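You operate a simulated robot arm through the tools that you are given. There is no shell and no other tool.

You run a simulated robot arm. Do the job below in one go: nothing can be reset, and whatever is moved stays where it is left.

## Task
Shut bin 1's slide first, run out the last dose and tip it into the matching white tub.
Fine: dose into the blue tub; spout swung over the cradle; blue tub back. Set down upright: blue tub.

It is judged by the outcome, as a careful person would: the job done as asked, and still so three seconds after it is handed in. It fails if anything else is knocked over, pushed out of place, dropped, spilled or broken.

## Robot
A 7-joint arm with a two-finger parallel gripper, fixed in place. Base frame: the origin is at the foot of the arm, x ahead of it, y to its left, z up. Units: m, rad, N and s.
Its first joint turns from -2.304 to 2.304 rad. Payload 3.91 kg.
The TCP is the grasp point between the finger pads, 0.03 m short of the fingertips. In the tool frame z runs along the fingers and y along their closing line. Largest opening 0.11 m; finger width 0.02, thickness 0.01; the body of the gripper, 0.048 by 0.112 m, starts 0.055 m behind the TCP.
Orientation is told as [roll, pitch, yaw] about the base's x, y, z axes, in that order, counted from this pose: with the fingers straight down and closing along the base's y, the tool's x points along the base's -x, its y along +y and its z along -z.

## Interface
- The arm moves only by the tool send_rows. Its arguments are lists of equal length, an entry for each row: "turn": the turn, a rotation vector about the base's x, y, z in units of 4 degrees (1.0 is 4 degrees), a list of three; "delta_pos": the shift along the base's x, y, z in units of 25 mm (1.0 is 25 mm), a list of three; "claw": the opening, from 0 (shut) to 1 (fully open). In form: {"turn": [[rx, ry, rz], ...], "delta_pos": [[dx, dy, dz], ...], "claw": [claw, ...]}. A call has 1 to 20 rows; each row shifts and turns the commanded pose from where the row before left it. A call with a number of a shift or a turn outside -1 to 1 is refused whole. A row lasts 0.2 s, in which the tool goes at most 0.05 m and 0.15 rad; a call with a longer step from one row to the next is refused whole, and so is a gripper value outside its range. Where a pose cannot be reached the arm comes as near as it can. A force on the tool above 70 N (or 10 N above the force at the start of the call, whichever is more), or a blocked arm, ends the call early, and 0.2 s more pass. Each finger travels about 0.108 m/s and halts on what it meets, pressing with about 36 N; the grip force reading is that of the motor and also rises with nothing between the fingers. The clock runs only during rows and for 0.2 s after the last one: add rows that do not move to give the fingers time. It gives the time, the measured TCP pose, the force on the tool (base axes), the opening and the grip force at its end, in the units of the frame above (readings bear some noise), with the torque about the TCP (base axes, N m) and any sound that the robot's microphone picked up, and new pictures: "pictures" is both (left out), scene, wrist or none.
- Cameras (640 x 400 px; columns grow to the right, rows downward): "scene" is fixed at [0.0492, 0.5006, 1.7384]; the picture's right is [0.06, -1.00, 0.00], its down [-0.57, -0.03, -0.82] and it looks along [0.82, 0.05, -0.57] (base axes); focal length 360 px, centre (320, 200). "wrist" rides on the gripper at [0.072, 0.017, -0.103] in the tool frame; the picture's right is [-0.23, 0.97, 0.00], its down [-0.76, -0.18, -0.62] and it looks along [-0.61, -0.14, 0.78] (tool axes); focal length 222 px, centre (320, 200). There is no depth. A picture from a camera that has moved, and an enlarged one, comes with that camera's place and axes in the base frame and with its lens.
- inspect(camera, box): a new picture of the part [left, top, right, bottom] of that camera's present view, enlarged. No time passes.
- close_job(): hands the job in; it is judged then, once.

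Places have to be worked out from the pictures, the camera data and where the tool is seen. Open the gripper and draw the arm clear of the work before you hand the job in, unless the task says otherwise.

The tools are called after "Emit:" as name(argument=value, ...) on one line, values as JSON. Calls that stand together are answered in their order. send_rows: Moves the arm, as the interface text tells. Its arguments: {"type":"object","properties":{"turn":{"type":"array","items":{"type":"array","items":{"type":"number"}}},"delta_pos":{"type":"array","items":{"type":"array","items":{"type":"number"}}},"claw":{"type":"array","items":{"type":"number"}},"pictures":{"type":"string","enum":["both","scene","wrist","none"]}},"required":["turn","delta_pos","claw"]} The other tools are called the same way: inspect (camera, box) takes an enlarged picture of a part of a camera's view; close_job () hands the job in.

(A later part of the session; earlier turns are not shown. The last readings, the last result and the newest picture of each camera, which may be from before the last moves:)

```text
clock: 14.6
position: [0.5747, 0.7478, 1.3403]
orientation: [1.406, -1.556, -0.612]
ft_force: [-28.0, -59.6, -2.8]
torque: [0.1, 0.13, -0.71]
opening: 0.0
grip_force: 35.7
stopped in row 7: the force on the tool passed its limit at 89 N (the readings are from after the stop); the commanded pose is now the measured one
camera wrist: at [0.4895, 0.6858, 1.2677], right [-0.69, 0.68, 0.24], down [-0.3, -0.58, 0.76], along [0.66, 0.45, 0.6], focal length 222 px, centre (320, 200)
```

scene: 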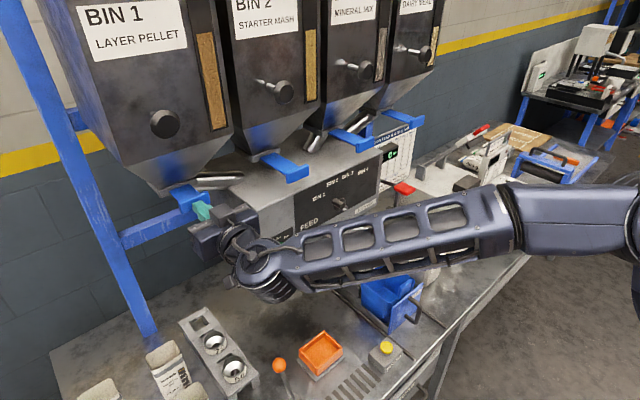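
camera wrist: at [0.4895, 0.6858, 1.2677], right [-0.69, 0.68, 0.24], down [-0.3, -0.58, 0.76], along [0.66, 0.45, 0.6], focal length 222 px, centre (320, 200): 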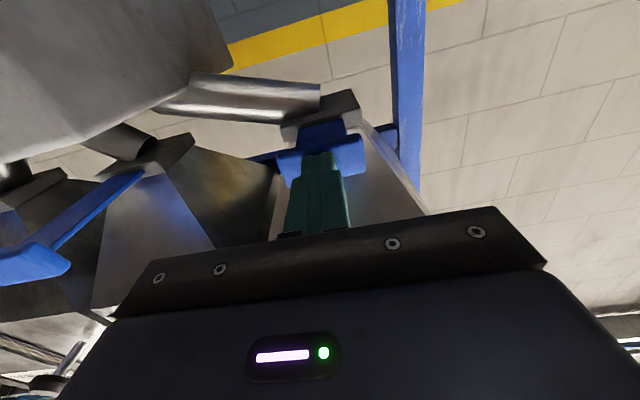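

It stops at exactly the same depth (0.935), so the slide is at its end stop: bin 1 is shut. Next is the red paddle, which I place at about (0.937, 0.309, 1.175). I'll retreat, then traverse to the right clear of the other slides while tilting the tool down.

Emit:
send_rows(turn=[[0, 0, 0], [0, 0, 0], [0, 0, 0], [0, 0, 0], [0, 0, 0], [0, 0, 0], [-0.62, 0.62, 0], [-0.62, 0.62, 0], [-0.62, 0.62, 0], [-0.62, 0.62, 0], [-0.62, 0.62, 0], [-0.62, 0.62, 0], [-0.62, 0.62, 0], [-0.62, 0.62, 0], [-0.62, 0.62, 0], [-0.62, 0.62, 0], [-0.62, 0.62, 0], [-0.62, 0.62, 0], [-0.62, 0.62, 0], [-0.62, 0.62, 0]], delta_pos=[[-0.9, -0.9, 0], [-0.9, -0.9, 0], [-0.9, -0.9, 0], [-0.9, -0.9, 0], [-0.9, -0.9, 0], [-0.9, -0.9, 0], [1, -1, 0], [1, -1, 0], [1, -1, 0], [1, -1, 0], [1, -1, 0], [1, -1, 0], [1, -1, 0], [1, -1, 0], [1, -1, 0], [1, -1, 0], [1, -1, 0], [1, -1, 0], [1, -1, 0], [1, -1, 0]], claw=[0, 0, 0, 0, 0, 0, 0, 0, 0, 0, 0, 0, 0, 0, 0, 0, 0, 0, 0, 0])

```text
clock: 18.8
position: [0.7718, 0.2848, 1.3344]
orientation: [0.023, -0.708, 0.766]
ft_force: [-0.7, 1.2, 0.4]
torque: [-0.06, -0.01, -0.04]
opening: 0.0
grip_force: 35.8
out of reach, approached as far as the arm can: row 13, 14, 15
camera wrist: at [0.6731, 0.2105, 1.365], right [-0.56, 0.81, 0.17], down [0.26, -0.02, 0.97], along [0.79, 0.59, -0.2], focal length 222 px, centre (320, 200)
```

scene: 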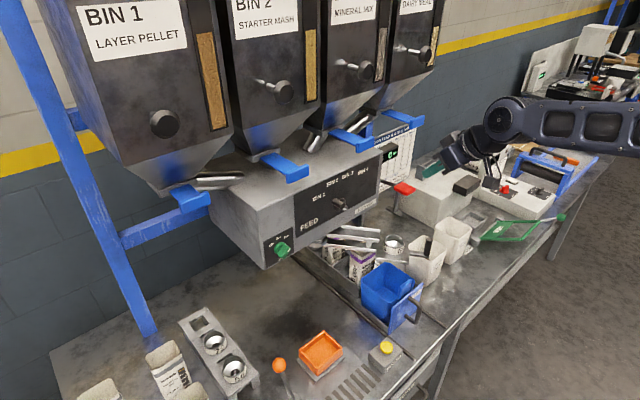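
wrist: 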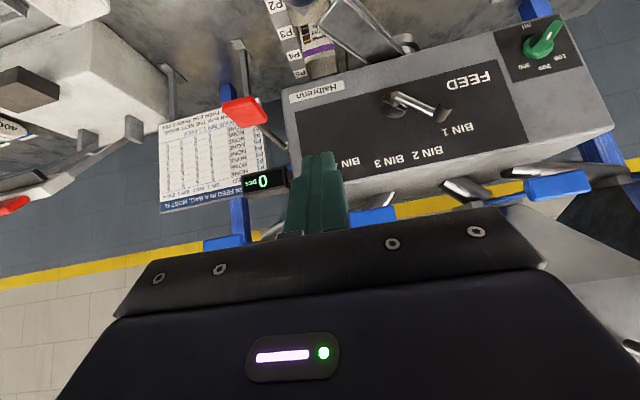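

The scene view shows bin 1's handle drawn in compared with the others. I'll look at the paddle and its lever closely from here.

Emit:
inspect(camera="wrist", box=[200, 70, 320, 200])

Emit:
inspect(camera="wrist", box=[230, 0, 430, 80])

Emit:
inspect(camera="scene", box=[150, 160, 250, 230])

```text
3.08 times, centred on (260, 135) of wrist
camera zoom: at [0.6731, 0.2105, 1.365], right [-0.56, 0.81, 0.17], down [0.26, -0.02, 0.97], along [0.79, 0.59, -0.2], focal length 684 px, centre (505, 400)
```

zoom: 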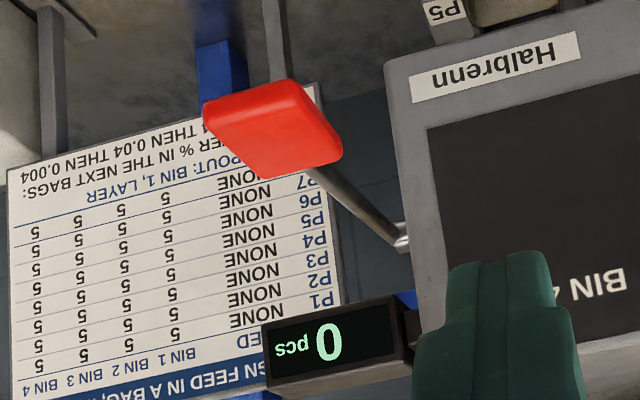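

```text
3.20 times, centred on (330, 40) of wrist
camera zoom: at [0.6731, 0.2105, 1.365], right [-0.56, 0.81, 0.17], down [0.26, -0.02, 0.97], along [0.79, 0.59, -0.2], focal length 711 px, centre (288, 712)
```

zoom: 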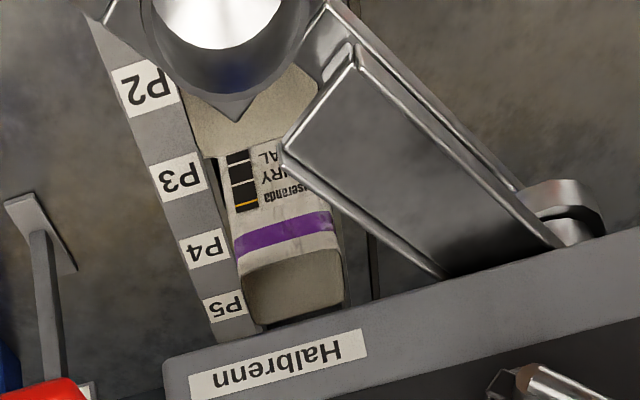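

```text
5.71 times, centred on (200, 195) of scene
camera zoom: at [0.0492, 0.5006, 1.7384], right [0.06, -1.0, 0.0], down [-0.57, -0.03, -0.82], along [0.82, 0.05, -0.57], focal length 2057 px, centre (1006, 229)
```

zoom: 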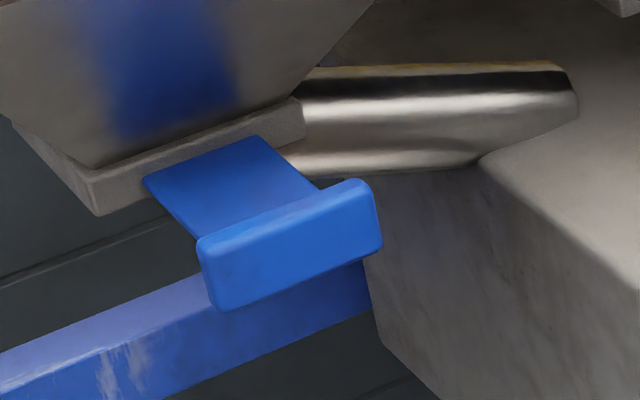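

The paddle hangs on a rod from the machine's right side, nearly level, so it's a press-down lever. I'll bring the closed fingertips to about 3.5 cm above the paddle's top.

Emit:
send_rows(turn=[[-0.27, 0.27, 0], [-0.27, 0.27, 0], [-0.27, 0.27, 0], [-0.27, 0.27, 0], [-0.27, 0.27, 0], [-0.27, 0.27, 0], [-0.27, 0.27, 0], [0, 0, 0]], delta_pos=[[0.87, 0.063, -0.53], [0.87, 0.063, -0.53], [0.87, 0.063, -0.53], [0.87, 0.063, -0.53], [0.87, 0.063, -0.53], [0.87, 0.063, -0.53], [0.87, 0.063, -0.53], [0, 0, 0]], claw=[0, 0, 0, 0, 0, 0, 0, 0])

```text
clock: 20.6
position: [0.9254, 0.294, 1.2434]
orientation: [0.018, -0.523, 0.768]
ft_force: [0.6, 0.5, 0.1]
torque: [0.02, -0.02, -0.02]
opening: 0.0
grip_force: 36.1
camera wrist: at [0.8318, 0.2265, 1.2968], right [-0.54, 0.83, 0.13], down [0.38, 0.11, 0.92], along [0.75, 0.55, -0.38], focal length 222 px, centre (320, 200)
```

scene: 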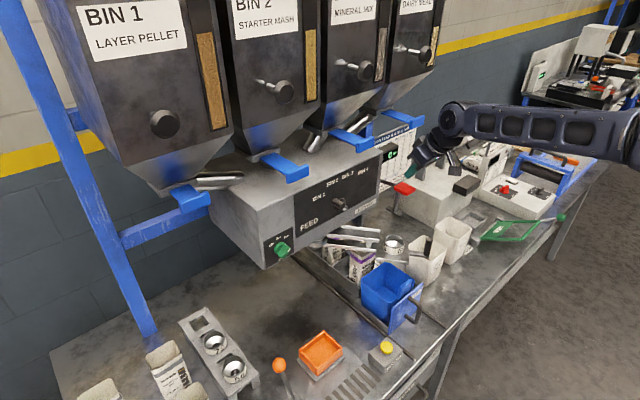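
wrist: 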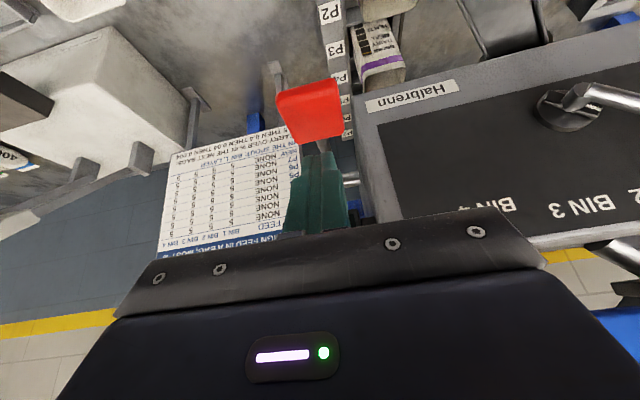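

The fingertips are right over the paddle, which I now place at about (0.933, 0.303), top z≈1.18. I'll press straight down in small steps and watch force, sound and display.

Emit:
send_rows(turn=[[0, 0, 0], [0, 0, 0], [0, 0, 0], [0, 0, 0], [0, 0, 0], [0, 0, 0], [0, 0, 0], [0, 0, 0], [0, 0, 0], [0, 0, 0]], delta_pos=[[0, 0, -0.25], [0, 0, -0.25], [0, 0, -0.25], [0, 0, -0.25], [0, 0, -0.25], [0, 0, -0.25], [0, 0, -0.25], [0, 0, -0.25], [0, 0, -0.25], [0, 0, -0.25]], claw=[0, 0, 0, 0, 0, 0, 0, 0, 0, 0])

```text
clock: 22.8
position: [0.9247, 0.2973, 1.1797]
orientation: [0.021, -0.522, 0.768]
ft_force: [0.6, -1.0, 2.6]
torque: [-0.01, 0.06, 0.0]
opening: 0.0001
grip_force: 35.7
camera wrist: at [0.8314, 0.2281, 1.2331], right [-0.54, 0.83, 0.13], down [0.38, 0.11, 0.92], along [0.75, 0.55, -0.38], focal length 222 px, centre (320, 200)
```

scene: 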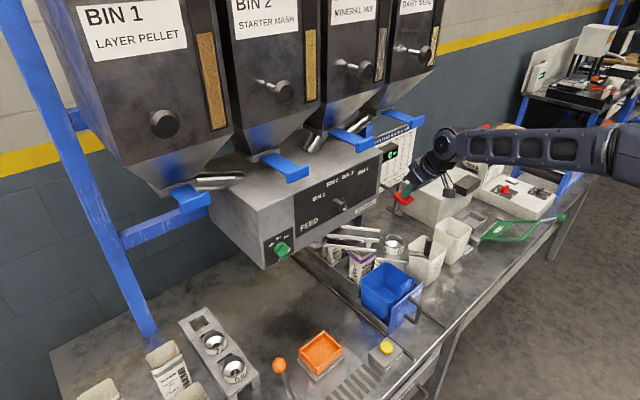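
wrist: 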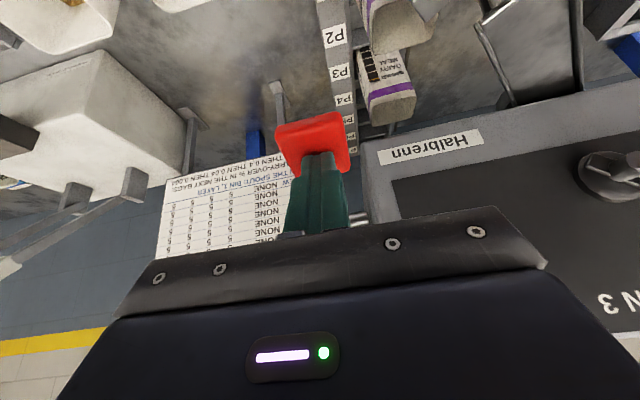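

There's light contact (about 2.6 N) and the paddle is moving down. I'll continue pressing.

Emit:
send_rows(turn=[[0, 0, 0], [0, 0, 0], [0, 0, 0], [0, 0, 0], [0, 0, 0], [0, 0, 0], [0, 0, 0]], delta_pos=[[0, 0, -0.25], [0, 0, -0.25], [0, 0, -0.25], [0, 0, -0.25], [0, 0, -0.25], [0, 0, -0.25], [0, 0, 0]], claw=[0, 0, 0, 0, 0, 0, 0])

```text
clock: 24.4
position: [0.9252, 0.2962, 1.1428]
orientation: [0.019, -0.523, 0.769]
ft_force: [-0.2, -1.0, 1.6]
torque: [-0.03, -0.02, 0.01]
opening: 0.0001
grip_force: 36.0
camera wrist: at [0.832, 0.228, 1.197], right [-0.54, 0.83, 0.13], down [0.38, 0.11, 0.92], along [0.75, 0.55, -0.38], focal length 222 px, centre (320, 200)
```

scene: 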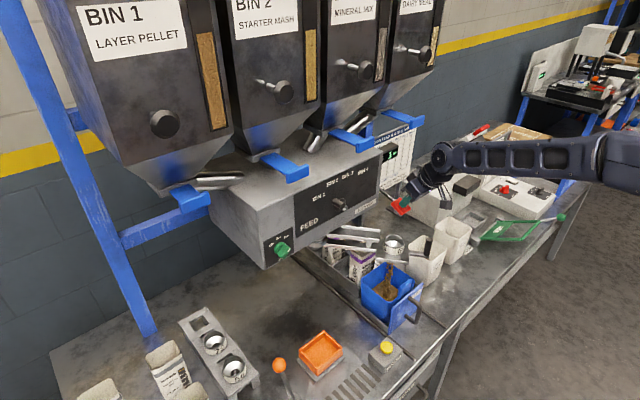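
wrist: 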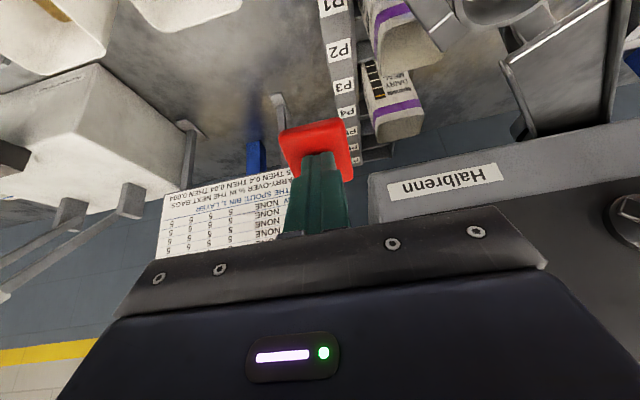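

A dose is falling into the blue tub. I'll look at the display and tub closely.

Emit:
inspect(camera="scene", box=[340, 220, 440, 330])

Emit:
inspect(camera="scene", box=[360, 130, 430, 180])

```text
3.64 times, centred on (390, 275) of scene
camera zoom: at [0.0492, 0.5006, 1.7384], right [0.06, -1.0, 0.0], down [-0.57, -0.03, -0.82], along [0.82, 0.05, -0.57], focal length 1309 px, centre (66, -73)
```

zoom: 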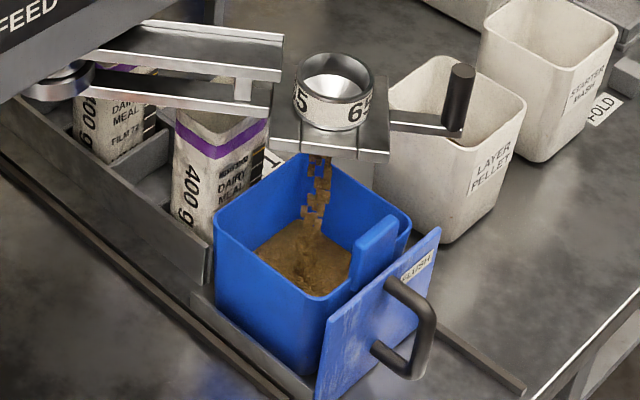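

```text
8.00 times, centred on (395, 155) of scene
camera zoom: at [0.0492, 0.5006, 1.7384], right [0.06, -1.0, 0.0], down [-0.57, -0.03, -0.82], along [0.82, 0.05, -0.57], focal length 2880 px, centre (-280, 560)
```

zoom: 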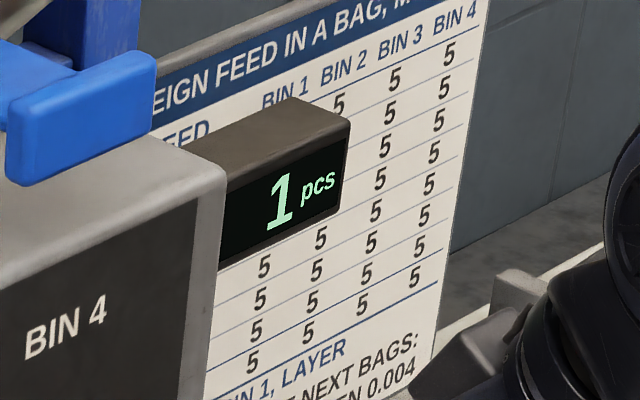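

The counter reads 1 and feed is pouring into the tub. I'll hold the paddle for a couple of seconds until the flow stops.

Emit:
send_rows(turn=[[0, 0, 0], [0, 0, 0], [0, 0, 0], [0, 0, 0], [0, 0, 0], [0, 0, 0], [0, 0, 0], [0, 0, 0], [0, 0, 0], [0, 0, 0]], delta_pos=[[0, 0, 0], [0, 0, 0], [0, 0, 0], [0, 0, 0], [0, 0, 0], [0, 0, 0], [0, 0, 0], [0, 0, 0], [0, 0, 0], [0, 0, 0]], claw=[0, 0, 0, 0, 0, 0, 0, 0, 0, 0], pictures="none")

Emit:
inspect(camera="scene", box=[340, 220, 440, 330])

```text
clock: 26.6
position: [0.9247, 0.2966, 1.1427]
orientation: [0.02, -0.522, 0.769]
ft_force: [0.1, -1.4, 1.6]
torque: [-0.02, 0.01, -0.03]
opening: 0.0
grip_force: 35.9
```

```text
3.64 times, centred on (390, 275) of scene
camera zoom: at [0.0492, 0.5006, 1.7384], right [0.06, -1.0, 0.0], down [-0.57, -0.03, -0.82], along [0.82, 0.05, -0.57], focal length 1309 px, centre (66, -73)
```

zoom: 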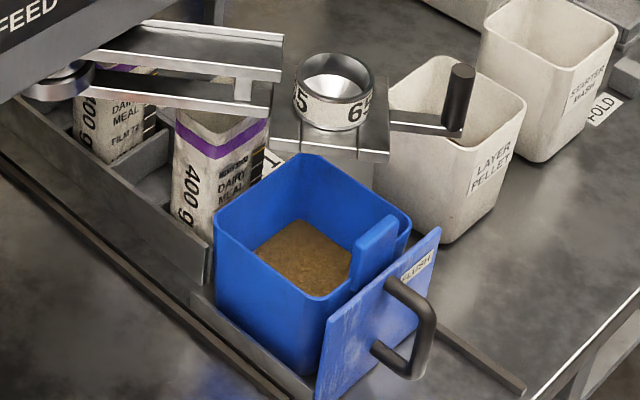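

The flow has stopped with the dose in the tub. I'll release the paddle, rise clear, turn the tool straight down with the fingers lined up on the spout's swing tangent, and hover above its handle, about (0.79, 0.25).

Emit:
send_rows(turn=[[0, 0, 0], [0, 0, 0], [0, 0, 0], [0, 0, 0], [-0.884, 0.884, 0], [-0.884, 0.884, 0], [-0.884, 0.884, 0], [-0.884, 0.884, 0], [-0.884, 0.884, 0], [-0.884, 0.884, 0], [0, 0, 1], [0, 0, 1], [0, 0, 1], [0, 0, 1], [0, 0, 1], [0, 0, 1], [0, 0, 1], [0, 0, 1], [0, 0, 1], [0, 0, 1]], delta_pos=[[0, 0, 1], [0, 0, 1], [0, 0, 1], [0, 0, 1], [-0.34, -0.12, 0], [-0.34, -0.12, 0], [-0.34, -0.12, 0], [-0.34, -0.12, 0], [-0.34, -0.12, 0], [-0.34, -0.12, 0], [-0.34, -0.12, 0], [-0.34, -0.12, 0], [-0.34, -0.12, 0], [-0.34, -0.12, 0], [-0.34, -0.12, 0], [-0.34, -0.12, 0], [-0.34, -0.12, 0], [-0.34, -0.12, 0], [-0.34, -0.12, 0], [-0.34, -0.12, 0]], claw=[0, 0, 0, 0, 0, 0, 0, 0, 0, 0, 0, 0, 0, 0, 0.5, 0.5, 0.5, 0.5, 0.5, 0.5])

```text
clock: 30.8
position: [0.7892, 0.2486, 1.2434]
orientation: [0.011, 0.003, 1.468]
ft_force: [0.1, 0.1, 0.8]
torque: [-0.01, -0.01, 0.02]
opening: 0.055
grip_force: 0.0
camera wrist: at [0.7656, 0.179, 1.3467], right [-0.95, 0.32, 0.01], down [0.26, 0.74, 0.62], along [0.19, 0.59, -0.78], focal length 222 px, centre (320, 200)
```

scene: 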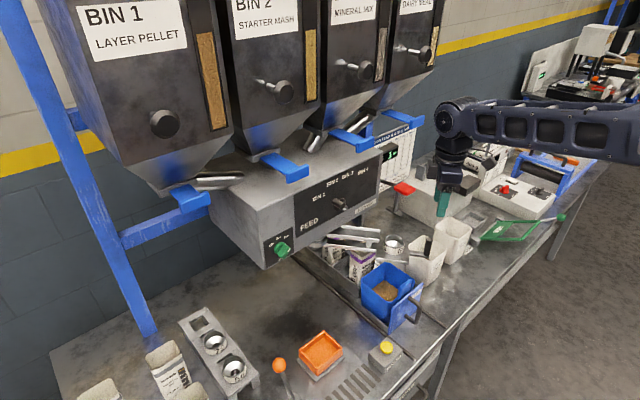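
wrist: 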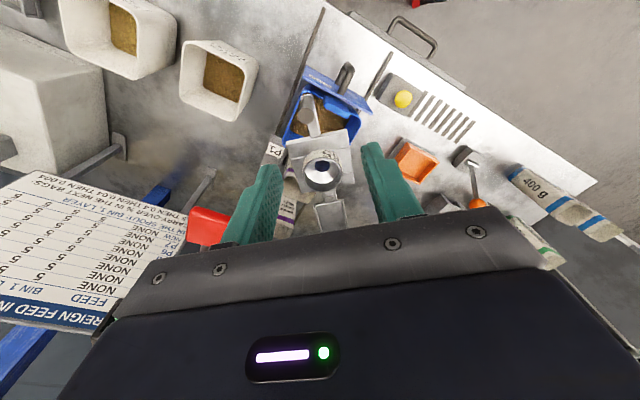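

The view from above shows the funnel over the tub, the handle beyond it, and both white tubs. I'll zoom in to pin down the handle and the tub positions.

Emit:
inspect(camera="wrist", box=[260, 60, 390, 240])

Emit:
inspect(camera="wrist", box=[60, 0, 280, 140])

Emit:
inspect(camera="scene", box=[310, 210, 470, 310])

```text
2.22 times, centred on (325, 150) of wrist
camera zoom: at [0.7656, 0.179, 1.3467], right [-0.95, 0.32, 0.01], down [0.26, 0.74, 0.62], along [0.19, 0.59, -0.78], focal length 494 px, centre (309, 311)
```

zoom: 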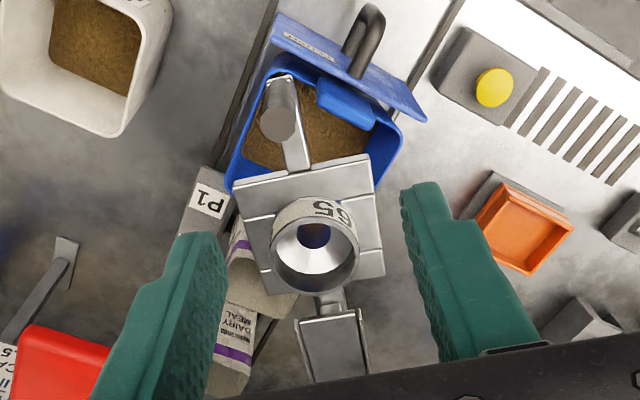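

```text
2.86 times, centred on (170, 70) of wrist
camera zoom: at [0.7656, 0.179, 1.3467], right [-0.95, 0.32, 0.01], down [0.26, 0.74, 0.62], along [0.19, 0.59, -0.78], focal length 635 px, centre (749, 571)
```

zoom: 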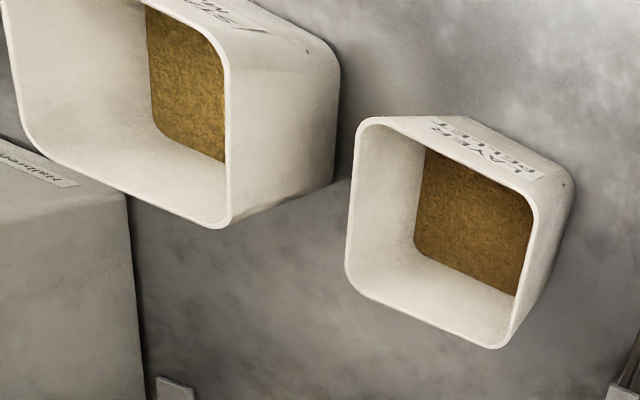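

```text
4.00 times, centred on (390, 260) of scene
camera zoom: at [0.0492, 0.5006, 1.7384], right [0.06, -1.0, 0.0], down [-0.57, -0.03, -0.82], along [0.82, 0.05, -0.57], focal length 1440 px, centre (40, -40)
```

zoom: 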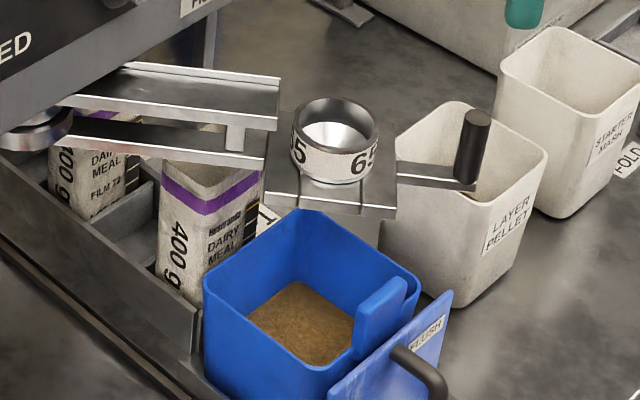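

I now place the handle at (0.8045, 0.2498), z from about 1.035 to 1.097, and the pivot at about (0.829, 0.546): a 0.297 m radius, with about 81° to swing to reach the orange cradle. I'll lower the open fingers around the handle.

Emit:
send_rows(turn=[[-0.08, 0, 0.3], [-0.08, 0, 0], [0, 0, 0], [0, 0, 0], [0, 0, 0], [0, 0, 0], [0, 0, 0], [0, 0, 0], [0, 0, 0]], delta_pos=[[0.31, 0.02, 0], [0.3, 0.03, -0.8], [0, 0, -1], [0, 0, -1], [0, 0, -1], [0, 0, -1], [0, 0, -1], [0, 0, -0.92], [0, 0, 0]], claw=[0.7, 0.7, 0.7, 0.7, 0.7, 0.7, 0.7, 0.7, 0.7])

```text
clock: 32.8
position: [0.8035, 0.2501, 1.0753]
orientation: [0.01, 0.015, 1.489]
ft_force: [0.2, 0.2, 0.4]
torque: [0.0, 0.03, -0.03]
opening: 0.0772
grip_force: 0.0
camera wrist: at [0.7825, 0.1809, 1.1799], right [-0.95, 0.31, 0.01], down [0.25, 0.75, 0.61], along [0.18, 0.58, -0.79], focal length 222 px, centre (320, 200)
```

scene: 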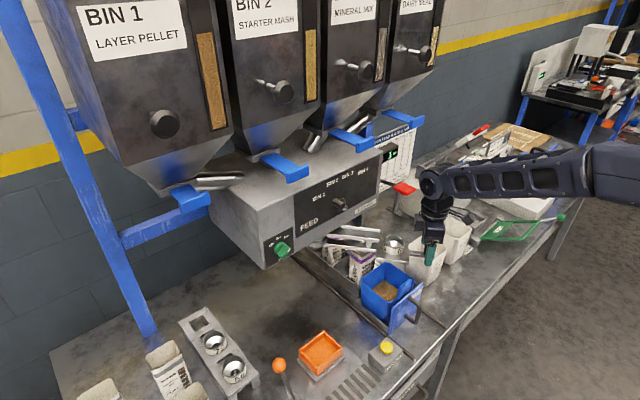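
wrist: 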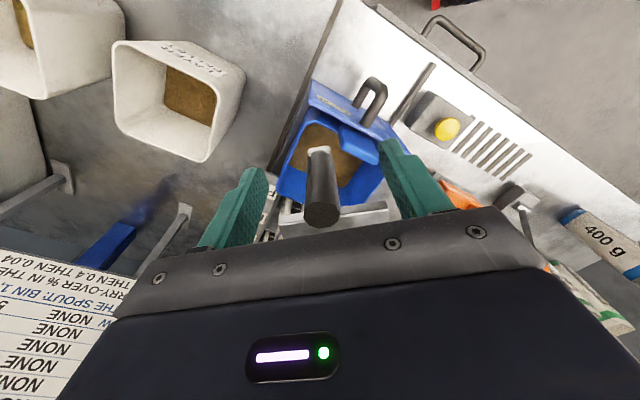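

The handle sits centred between the fingers. I'll narrow them to a loose cage and swing the spout along its arc toward the cradle, half the way first.

Emit:
send_rows(turn=[[0, 0, 0], [0, 0, 0], [0, 0, 0], [0, 0, -1], [0, 0, -1], [0, 0, -1], [0, 0, -1], [0, 0, -1], [0, 0, -1], [0, 0, -1], [0, 0, -1]], delta_pos=[[0.02, 0, 0], [0, 0, 0], [0, 0, 0], [-0.824, 0.096, 0], [-0.816, 0.156, 0], [-0.804, 0.208, 0], [-0.784, 0.268, 0], [-0.764, 0.32, 0], [-0.74, 0.372, 0], [-0.712, 0.424, 0], [-0.684, 0.472, 0]], claw=[0.3, 0.3, 0.3, 0.3, 0.3, 0.3, 0.3, 0.3, 0.3, 0.3, 0.3])

```text
clock: 35.2
position: [0.6509, 0.3076, 1.0745]
orientation: [0.01, 0.012, 0.932]
ft_force: [0.1, 0.1, -0.6]
torque: [0.02, 0.01, 0.0]
opening: 0.033
grip_force: 0.0
camera wrist: at [0.5954, 0.2595, 1.179], right [-0.64, 0.76, 0.01], down [0.61, 0.51, 0.61], along [0.46, 0.4, -0.79], focal length 222 px, centre (320, 200)
```

scene: 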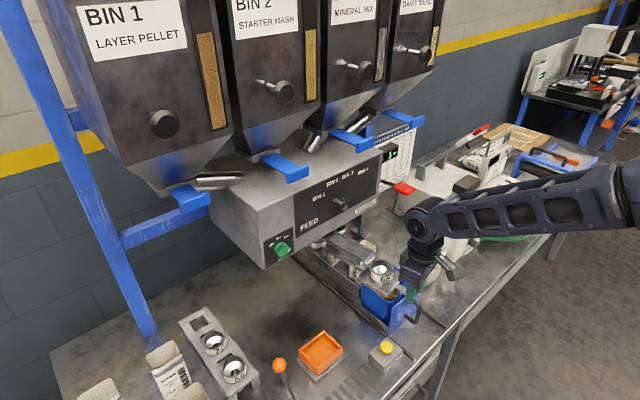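
wrist: 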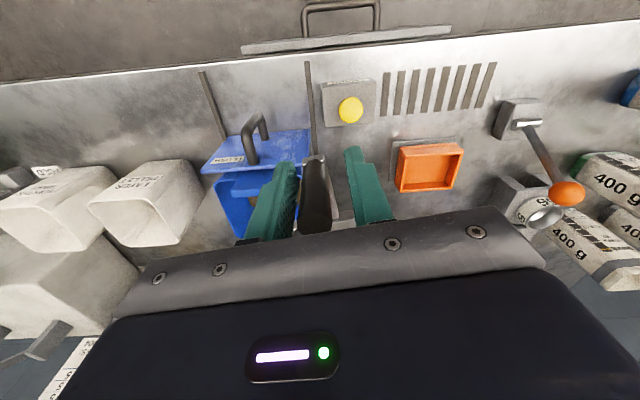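

The spout swings freely with the handle caged. I'll continue the arc the rest of the way to the cradle.

Emit:
send_rows(turn=[[0, 0, -1], [0, 0, -1], [0, 0, -1], [0, 0, -1], [0, 0, -1], [0, 0, -1], [0, 0, -1], [0, 0, -1], [0, 0, -1], [0, 0, -1], [0, 0, -1], [0, 0, -1]], delta_pos=[[-0.648, 0.516, 0], [-0.608, 0.564, 0], [-0.568, 0.604, 0], [-0.528, 0.64, 0], [-0.476, 0.676, 0], [-0.432, 0.708, 0], [-0.38, 0.74, 0], [-0.328, 0.76, 0], [-0.276, 0.784, 0], [-0.216, 0.8, 0], [-0.164, 0.812, 0], [-0.104, 0.824, 0]], claw=[0.3, 0.3, 0.3, 0.3, 0.3, 0.3, 0.3, 0.3, 0.3, 0.3, 0.3, 0.3])

```text
clock: 37.8
position: [0.5328, 0.5184, 1.0754]
orientation: [0.01, 0.012, 0.092]
ft_force: [0.6, 0.3, 0.2]
torque: [-0.01, 0.0, 0.02]
opening: 0.0331
grip_force: 0.1
camera wrist: at [0.4601, 0.5275, 1.1798], right [0.14, 0.99, 0.01], down [0.78, -0.11, 0.61], along [0.61, -0.08, -0.79], focal length 222 px, centre (320, 200)
```

scene: 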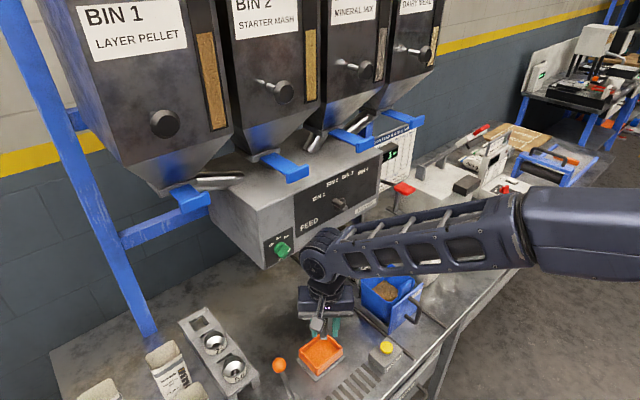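
wrist: 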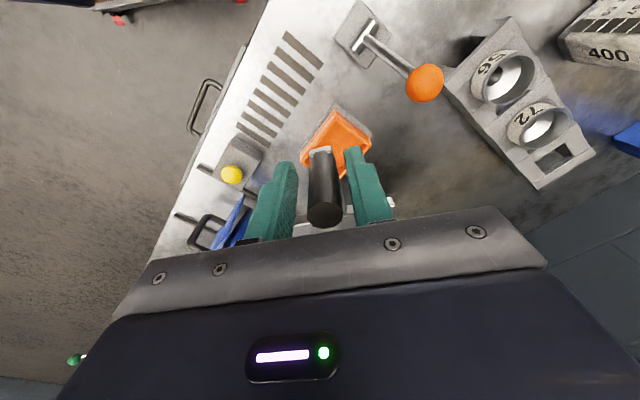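

The spout is essentially over the orange cradle. I'll nudge it a further 2° to take up the cage slack, then open and rise straight off the handle.

Emit:
send_rows(turn=[[0, 0, -0.5], [0, 0, 0], [0, 0, 0], [0, 0, 0], [0, 0, 0], [0, 0, 0], [0, 0, 0], [0, 0, 0], [0, 0, 0], [0, 0, 0], [0, 0, 0]], delta_pos=[[-0.04, 0.4, 0], [0, 0, 0], [0, -0.15, 0], [0, 0, 0], [0, 0, 0], [0, 0, 1], [0, 0, 1], [0, 0, 1], [0, 0, 1], [0, 0, 1], [0, 0, 1]], claw=[0.3, 0.3, 0.7, 0.7, 0.7, 0.7, 0.7, 0.7, 0.7, 0.7, 0.7])

```text
clock: 40.2
position: [0.5323, 0.5234, 1.2243]
orientation: [0.007, 0.015, 0.058]
ft_force: [-0.3, 0.5, -0.9]
torque: [-0.02, 0.02, -0.02]
opening: 0.077
grip_force: 0.0
camera wrist: at [0.4601, 0.5356, 1.3287], right [0.17, 0.99, 0.01], down [0.78, -0.14, 0.61], along [0.6, -0.1, -0.79], focal length 222 px, centre (320, 200)
```

scene: 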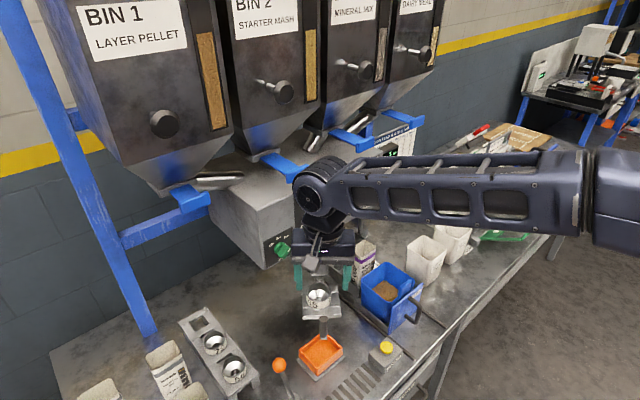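
wrist: 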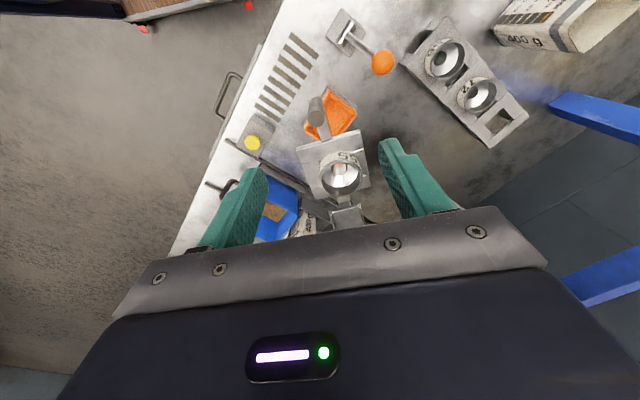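

The spout now hangs over the cradle and the tub is open above. I place the tub's lug at about (0.774, 0.296), top z≈0.947, with the drawer plate's top at ~0.914 just in front. I'll move above the lug, turning the fingers to close along the bench normal.

Emit:
send_rows(turn=[[0, 0, -1], [0, 0, -1], [0, 0, -1], [0, 0, -1], [0, 0, -1], [0, 0, -1], [0, 0, -1], [0, 0, -1], [0, 0, -1], [0, 0, -1], [0, 0, -1], [0, 0, -1], [0, 0, 0], [0, 0, 0], [0, 0, 0]], delta_pos=[[0.806, -0.76, 0], [0.806, -0.76, 0], [0.806, -0.76, 0], [0.806, -0.76, 0], [0.806, -0.76, 0], [0.806, -0.76, 0], [0.806, -0.76, 0], [0.806, -0.76, 0], [0.806, -0.76, 0], [0.806, -0.76, 0], [0.806, -0.76, 0], [0.806, -0.76, 0], [0, 0, -1], [0, 0, -1], [0, 0, -1]], claw=[0.7, 0.7, 0.7, 0.7, 0.7, 0.7, 0.7, 0.7, 0.5, 0.5, 0.5, 0.5, 0.5, 0.5, 0.5])

```text
clock: 43.4
position: [0.7741, 0.2959, 1.1486]
orientation: [0.012, 0.011, -0.782]
ft_force: [-0.7, -0.7, 0.0]
torque: [0.01, 0.0, 0.01]
opening: 0.0549
grip_force: 0.0
camera wrist: at [0.7342, 0.3574, 1.2546], right [0.85, 0.53, 0.01], down [0.42, -0.67, 0.61], along [0.33, -0.51, -0.79], focal length 222 px, centre (320, 200)
```

scene: 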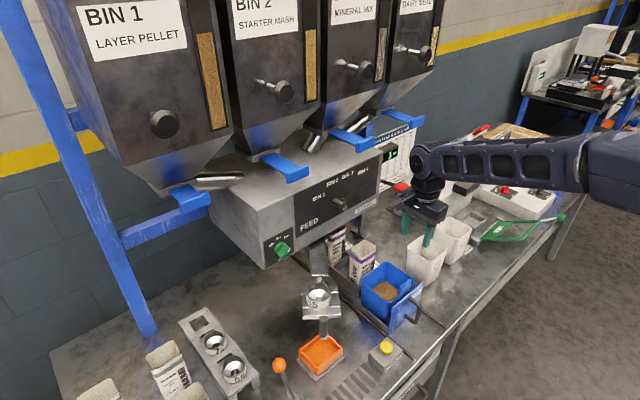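
wrist: 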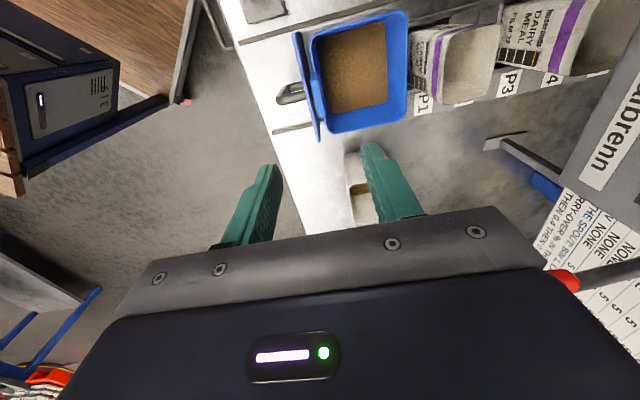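

Emit:
inspect(camera="wrist", box=[260, 0, 430, 150])

Emit:
inspect(camera="scene", box=[350, 220, 470, 330])

```text
2.67 times, centred on (345, 75) of wrist
camera zoom: at [0.7342, 0.3574, 1.2546], right [0.85, 0.53, 0.01], down [0.42, -0.67, 0.61], along [0.33, -0.51, -0.79], focal length 592 px, centre (253, 533)
```

zoom: 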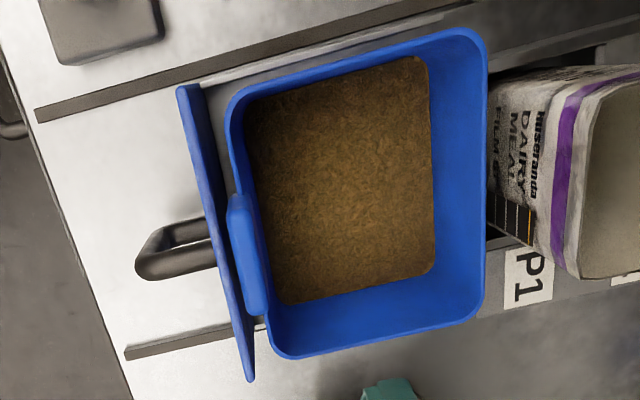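

```text
3.64 times, centred on (410, 275) of scene
camera zoom: at [0.0492, 0.5006, 1.7384], right [0.06, -1.0, 0.0], down [-0.57, -0.03, -0.82], along [0.82, 0.05, -0.57], focal length 1309 px, centre (-7, -73)
```

zoom: 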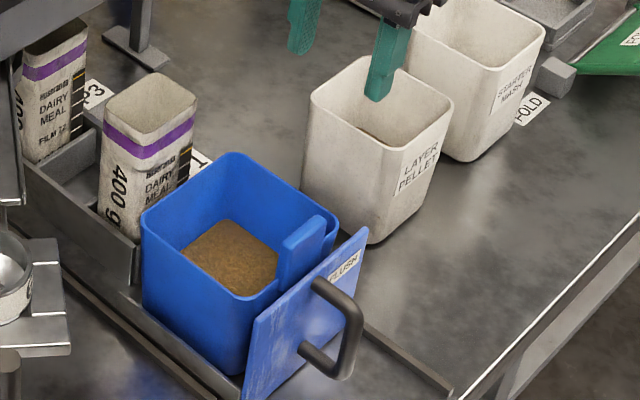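

From above I measure the lug as about 14 mm thick, centred at depth 0.756 (base about (0.772, 0.298)). The drawer plate is only ~3 mm in front of it, so the fingertips must stay above z≈0.915. I'll level the tool, narrow the opening and descend to just above grip height.

Emit:
send_rows(turn=[[-0.17, -0.16, 0], [0, 0, 0], [0, 0, 0], [0, 0, 0], [0, 0, 0], [0, 0, 0], [0, 0, 0], [0, 0, 0], [0, 0, 0]], delta_pos=[[-0.04, -0.01, -0.5], [0, 0, -1], [0, 0, -1], [0, 0, -1], [0, 0, -1], [0, 0, -1], [0, 0, -1], [0, 0, -0.8], [0, 0, 0]], claw=[0.42, 0.42, 0.42, 0.42, 0.42, 0.42, 0.42, 0.42, 0.42])

Emit:
inspect(camera="scene", box=[370, 230, 450, 310])

Emit:
inspect(camera="wrist", box=[220, 60, 420, 240])

```text
clock: 45.4
position: [0.773, 0.2986, 0.9666]
orientation: [0.008, -0.004, -0.78]
ft_force: [0.3, 0.1, -0.3]
torque: [0.0, 0.02, 0.0]
opening: 0.046
grip_force: 0.2
camera wrist: at [0.7319, 0.3602, 1.0698], right [0.85, 0.53, 0.01], down [0.41, -0.66, 0.62], along [0.34, -0.52, -0.78], focal length 222 px, centre (320, 200)
```

scene: 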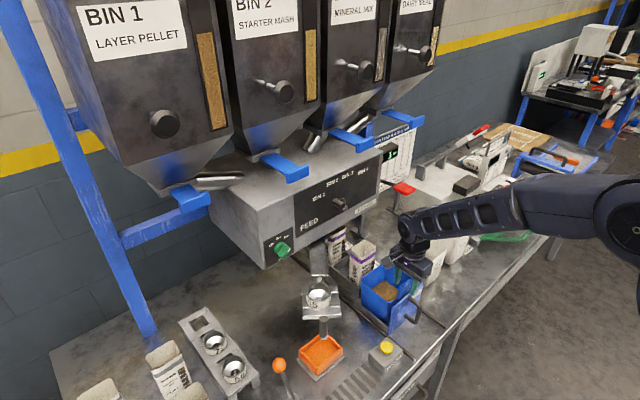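
wrist: 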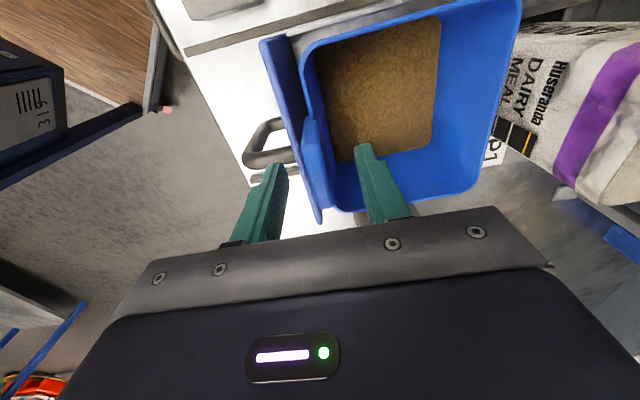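

```text
5.00 times, centred on (410, 270) of scene
camera zoom: at [0.0492, 0.5006, 1.7384], right [0.06, -1.0, 0.0], down [-0.57, -0.03, -0.82], along [0.82, 0.05, -0.57], focal length 1800 px, centre (-130, -150)
```

zoom: 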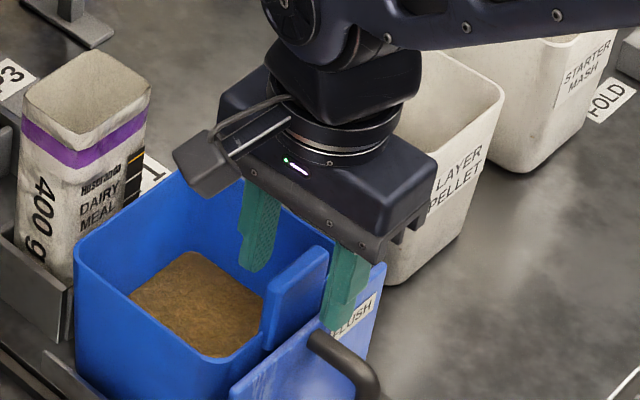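

```text
2.22 times, centred on (320, 150) of wrist
camera zoom: at [0.7319, 0.3602, 1.0698], right [0.85, 0.53, 0.01], down [0.41, -0.66, 0.62], along [0.34, -0.52, -0.78], focal length 494 px, centre (320, 311)
```

zoom: 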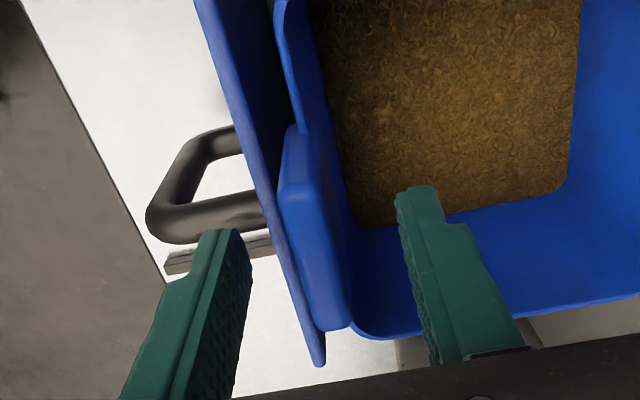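

The lug is centred between the fingers, except about 4 mm nearer the front finger. I'll shift toward it, lower until the tips are just above the plate's top, then close on the lug.

Emit:
send_rows(turn=[[0, 0, 0], [0, 0, 0], [0, 0, 0], [0, 0, 0], [0, 0, 0], [0, 0, 0], [0, 0, 0], [0, 0, 0], [0, 0, 0]], delta_pos=[[-0.11, -0.11, 0], [0, 0, -0.2], [0, 0, -0.2], [0, 0, -0.22], [0, 0, 0], [0, 0, 0], [0, 0, 0], [0, 0, 0], [0, 0, 0]], claw=[0.42, 0.42, 0.42, 0.42, 0.42, 0, 0, 0, 0])

Emit:
inspect(camera="scene", box=[370, 230, 450, 310])

Emit:
inspect(camera="wrist", box=[220, 60, 420, 240])

```text
clock: 47.1
position: [0.7677, 0.2909, 0.9521]
orientation: [0.001, -0.003, -0.782]
ft_force: [-21.0, -13.8, 25.7]
torque: [-0.43, 0.82, -0.56]
opening: 0.0184
grip_force: 36.2
stopped in row 8: the force on the tool passed its limit at 72 N (the readings are from after the stop); the commanded pose is now the measured one
camera wrist: at [0.7278, 0.3534, 1.0552], right [0.85, 0.53, 0.0], down [0.41, -0.66, 0.62], along [0.33, -0.53, -0.78], focal length 222 px, centre (320, 200)
```

scene: 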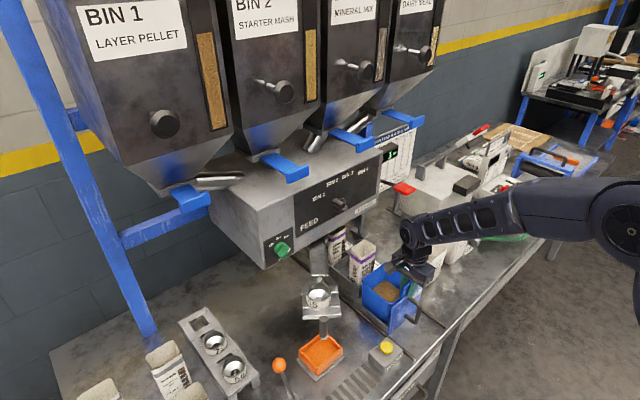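
wrist: 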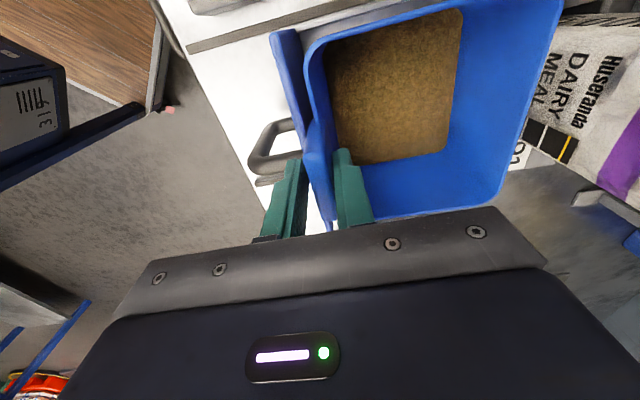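

```text
5.00 times, centred on (410, 270) of scene
camera zoom: at [0.0492, 0.5006, 1.7384], right [0.06, -1.0, 0.0], down [-0.57, -0.03, -0.82], along [0.82, 0.05, -0.57], focal length 1800 px, centre (-130, -150)
```

zoom: 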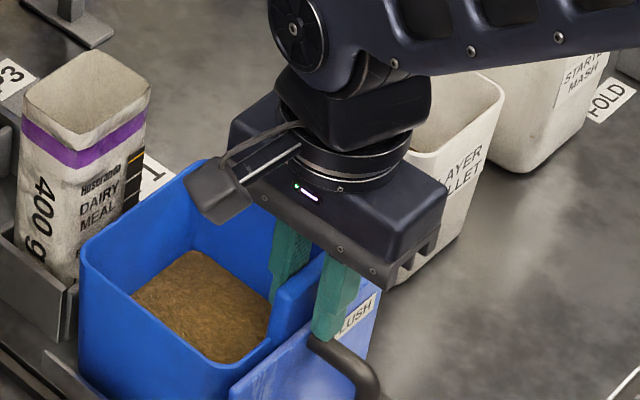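

```text
2.22 times, centred on (320, 150) of wrist
camera zoom: at [0.7278, 0.3534, 1.0552], right [0.85, 0.53, 0.0], down [0.41, -0.66, 0.62], along [0.33, -0.53, -0.78], focal length 494 px, centre (320, 311)
```

zoom: 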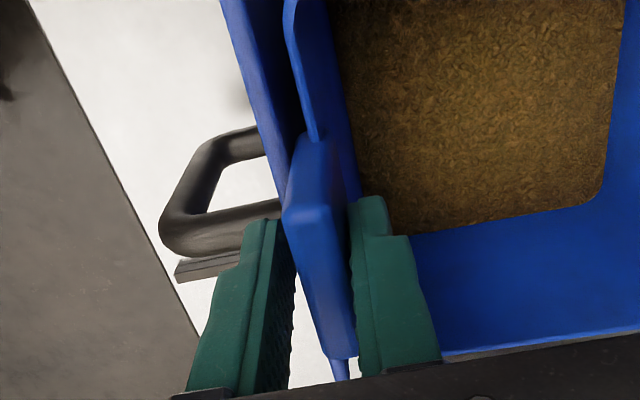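

The fingers closed to 18 mm on the lug, but something pushed the tool up and toward the arm, probably the front finger touching the plate's top. I'll reopen, rise 4 mm and recheck the alignment before gripping again.

Emit:
send_rows(turn=[[0, 0, 0], [0, 0, 0], [0, 0, 0], [0, 0, 0]], delta_pos=[[0, 0, 0], [0, 0, 0.16], [0, 0, 0], [0, 0, 0]], claw=[0.35, 0.35, 0.35, 0.35])

Emit:
inspect(camera="scene", box=[370, 230, 450, 310])

Emit:
inspect(camera="wrist", box=[260, 110, 380, 220])

```text
clock: 48.1
position: [0.7703, 0.2907, 0.9541]
orientation: [0.0, -0.002, -0.782]
ft_force: [-0.2, 0.4, 0.9]
torque: [-0.01, 0.01, -0.01]
opening: 0.0385
grip_force: 0.0
camera wrist: at [0.7289, 0.3541, 1.0575], right [0.85, 0.53, 0.0], down [0.41, -0.66, 0.62], along [0.33, -0.53, -0.78], focal length 222 px, centre (320, 200)
```

scene: 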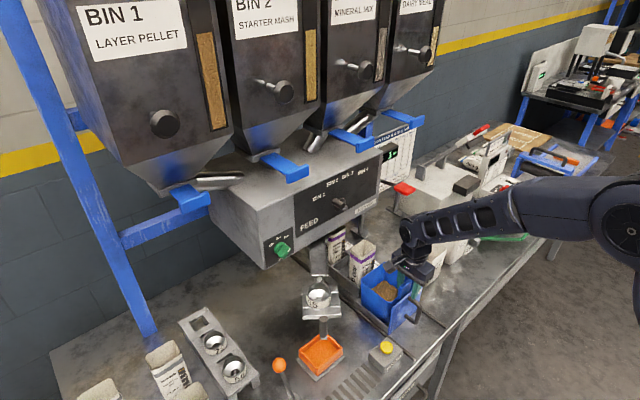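
wrist: 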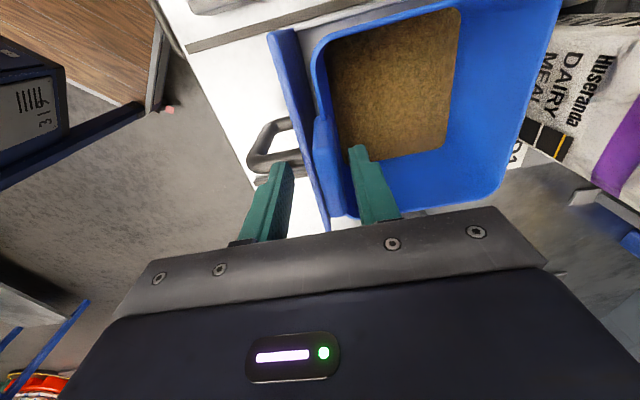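

```text
5.00 times, centred on (410, 270) of scene
camera zoom: at [0.0492, 0.5006, 1.7384], right [0.06, -1.0, 0.0], down [-0.57, -0.03, -0.82], along [0.82, 0.05, -0.57], focal length 1800 px, centre (-130, -150)
```

zoom: 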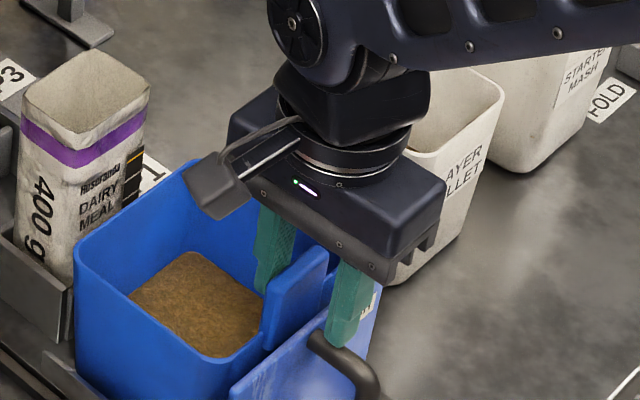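

```text
3.64 times, centred on (320, 165) of wrist
camera zoom: at [0.7289, 0.3541, 1.0575], right [0.85, 0.53, 0.0], down [0.41, -0.66, 0.62], along [0.33, -0.53, -0.78], focal length 808 px, centre (320, 327)
```

zoom: 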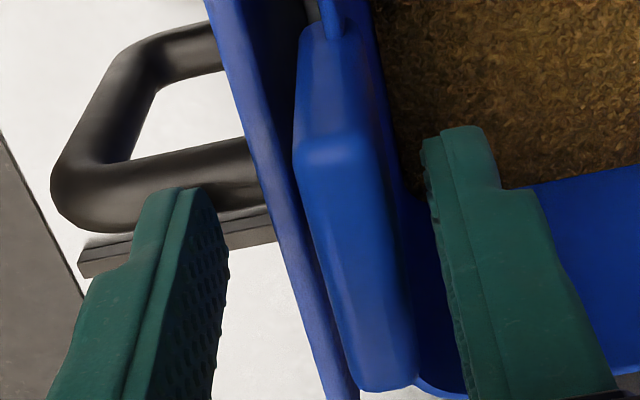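

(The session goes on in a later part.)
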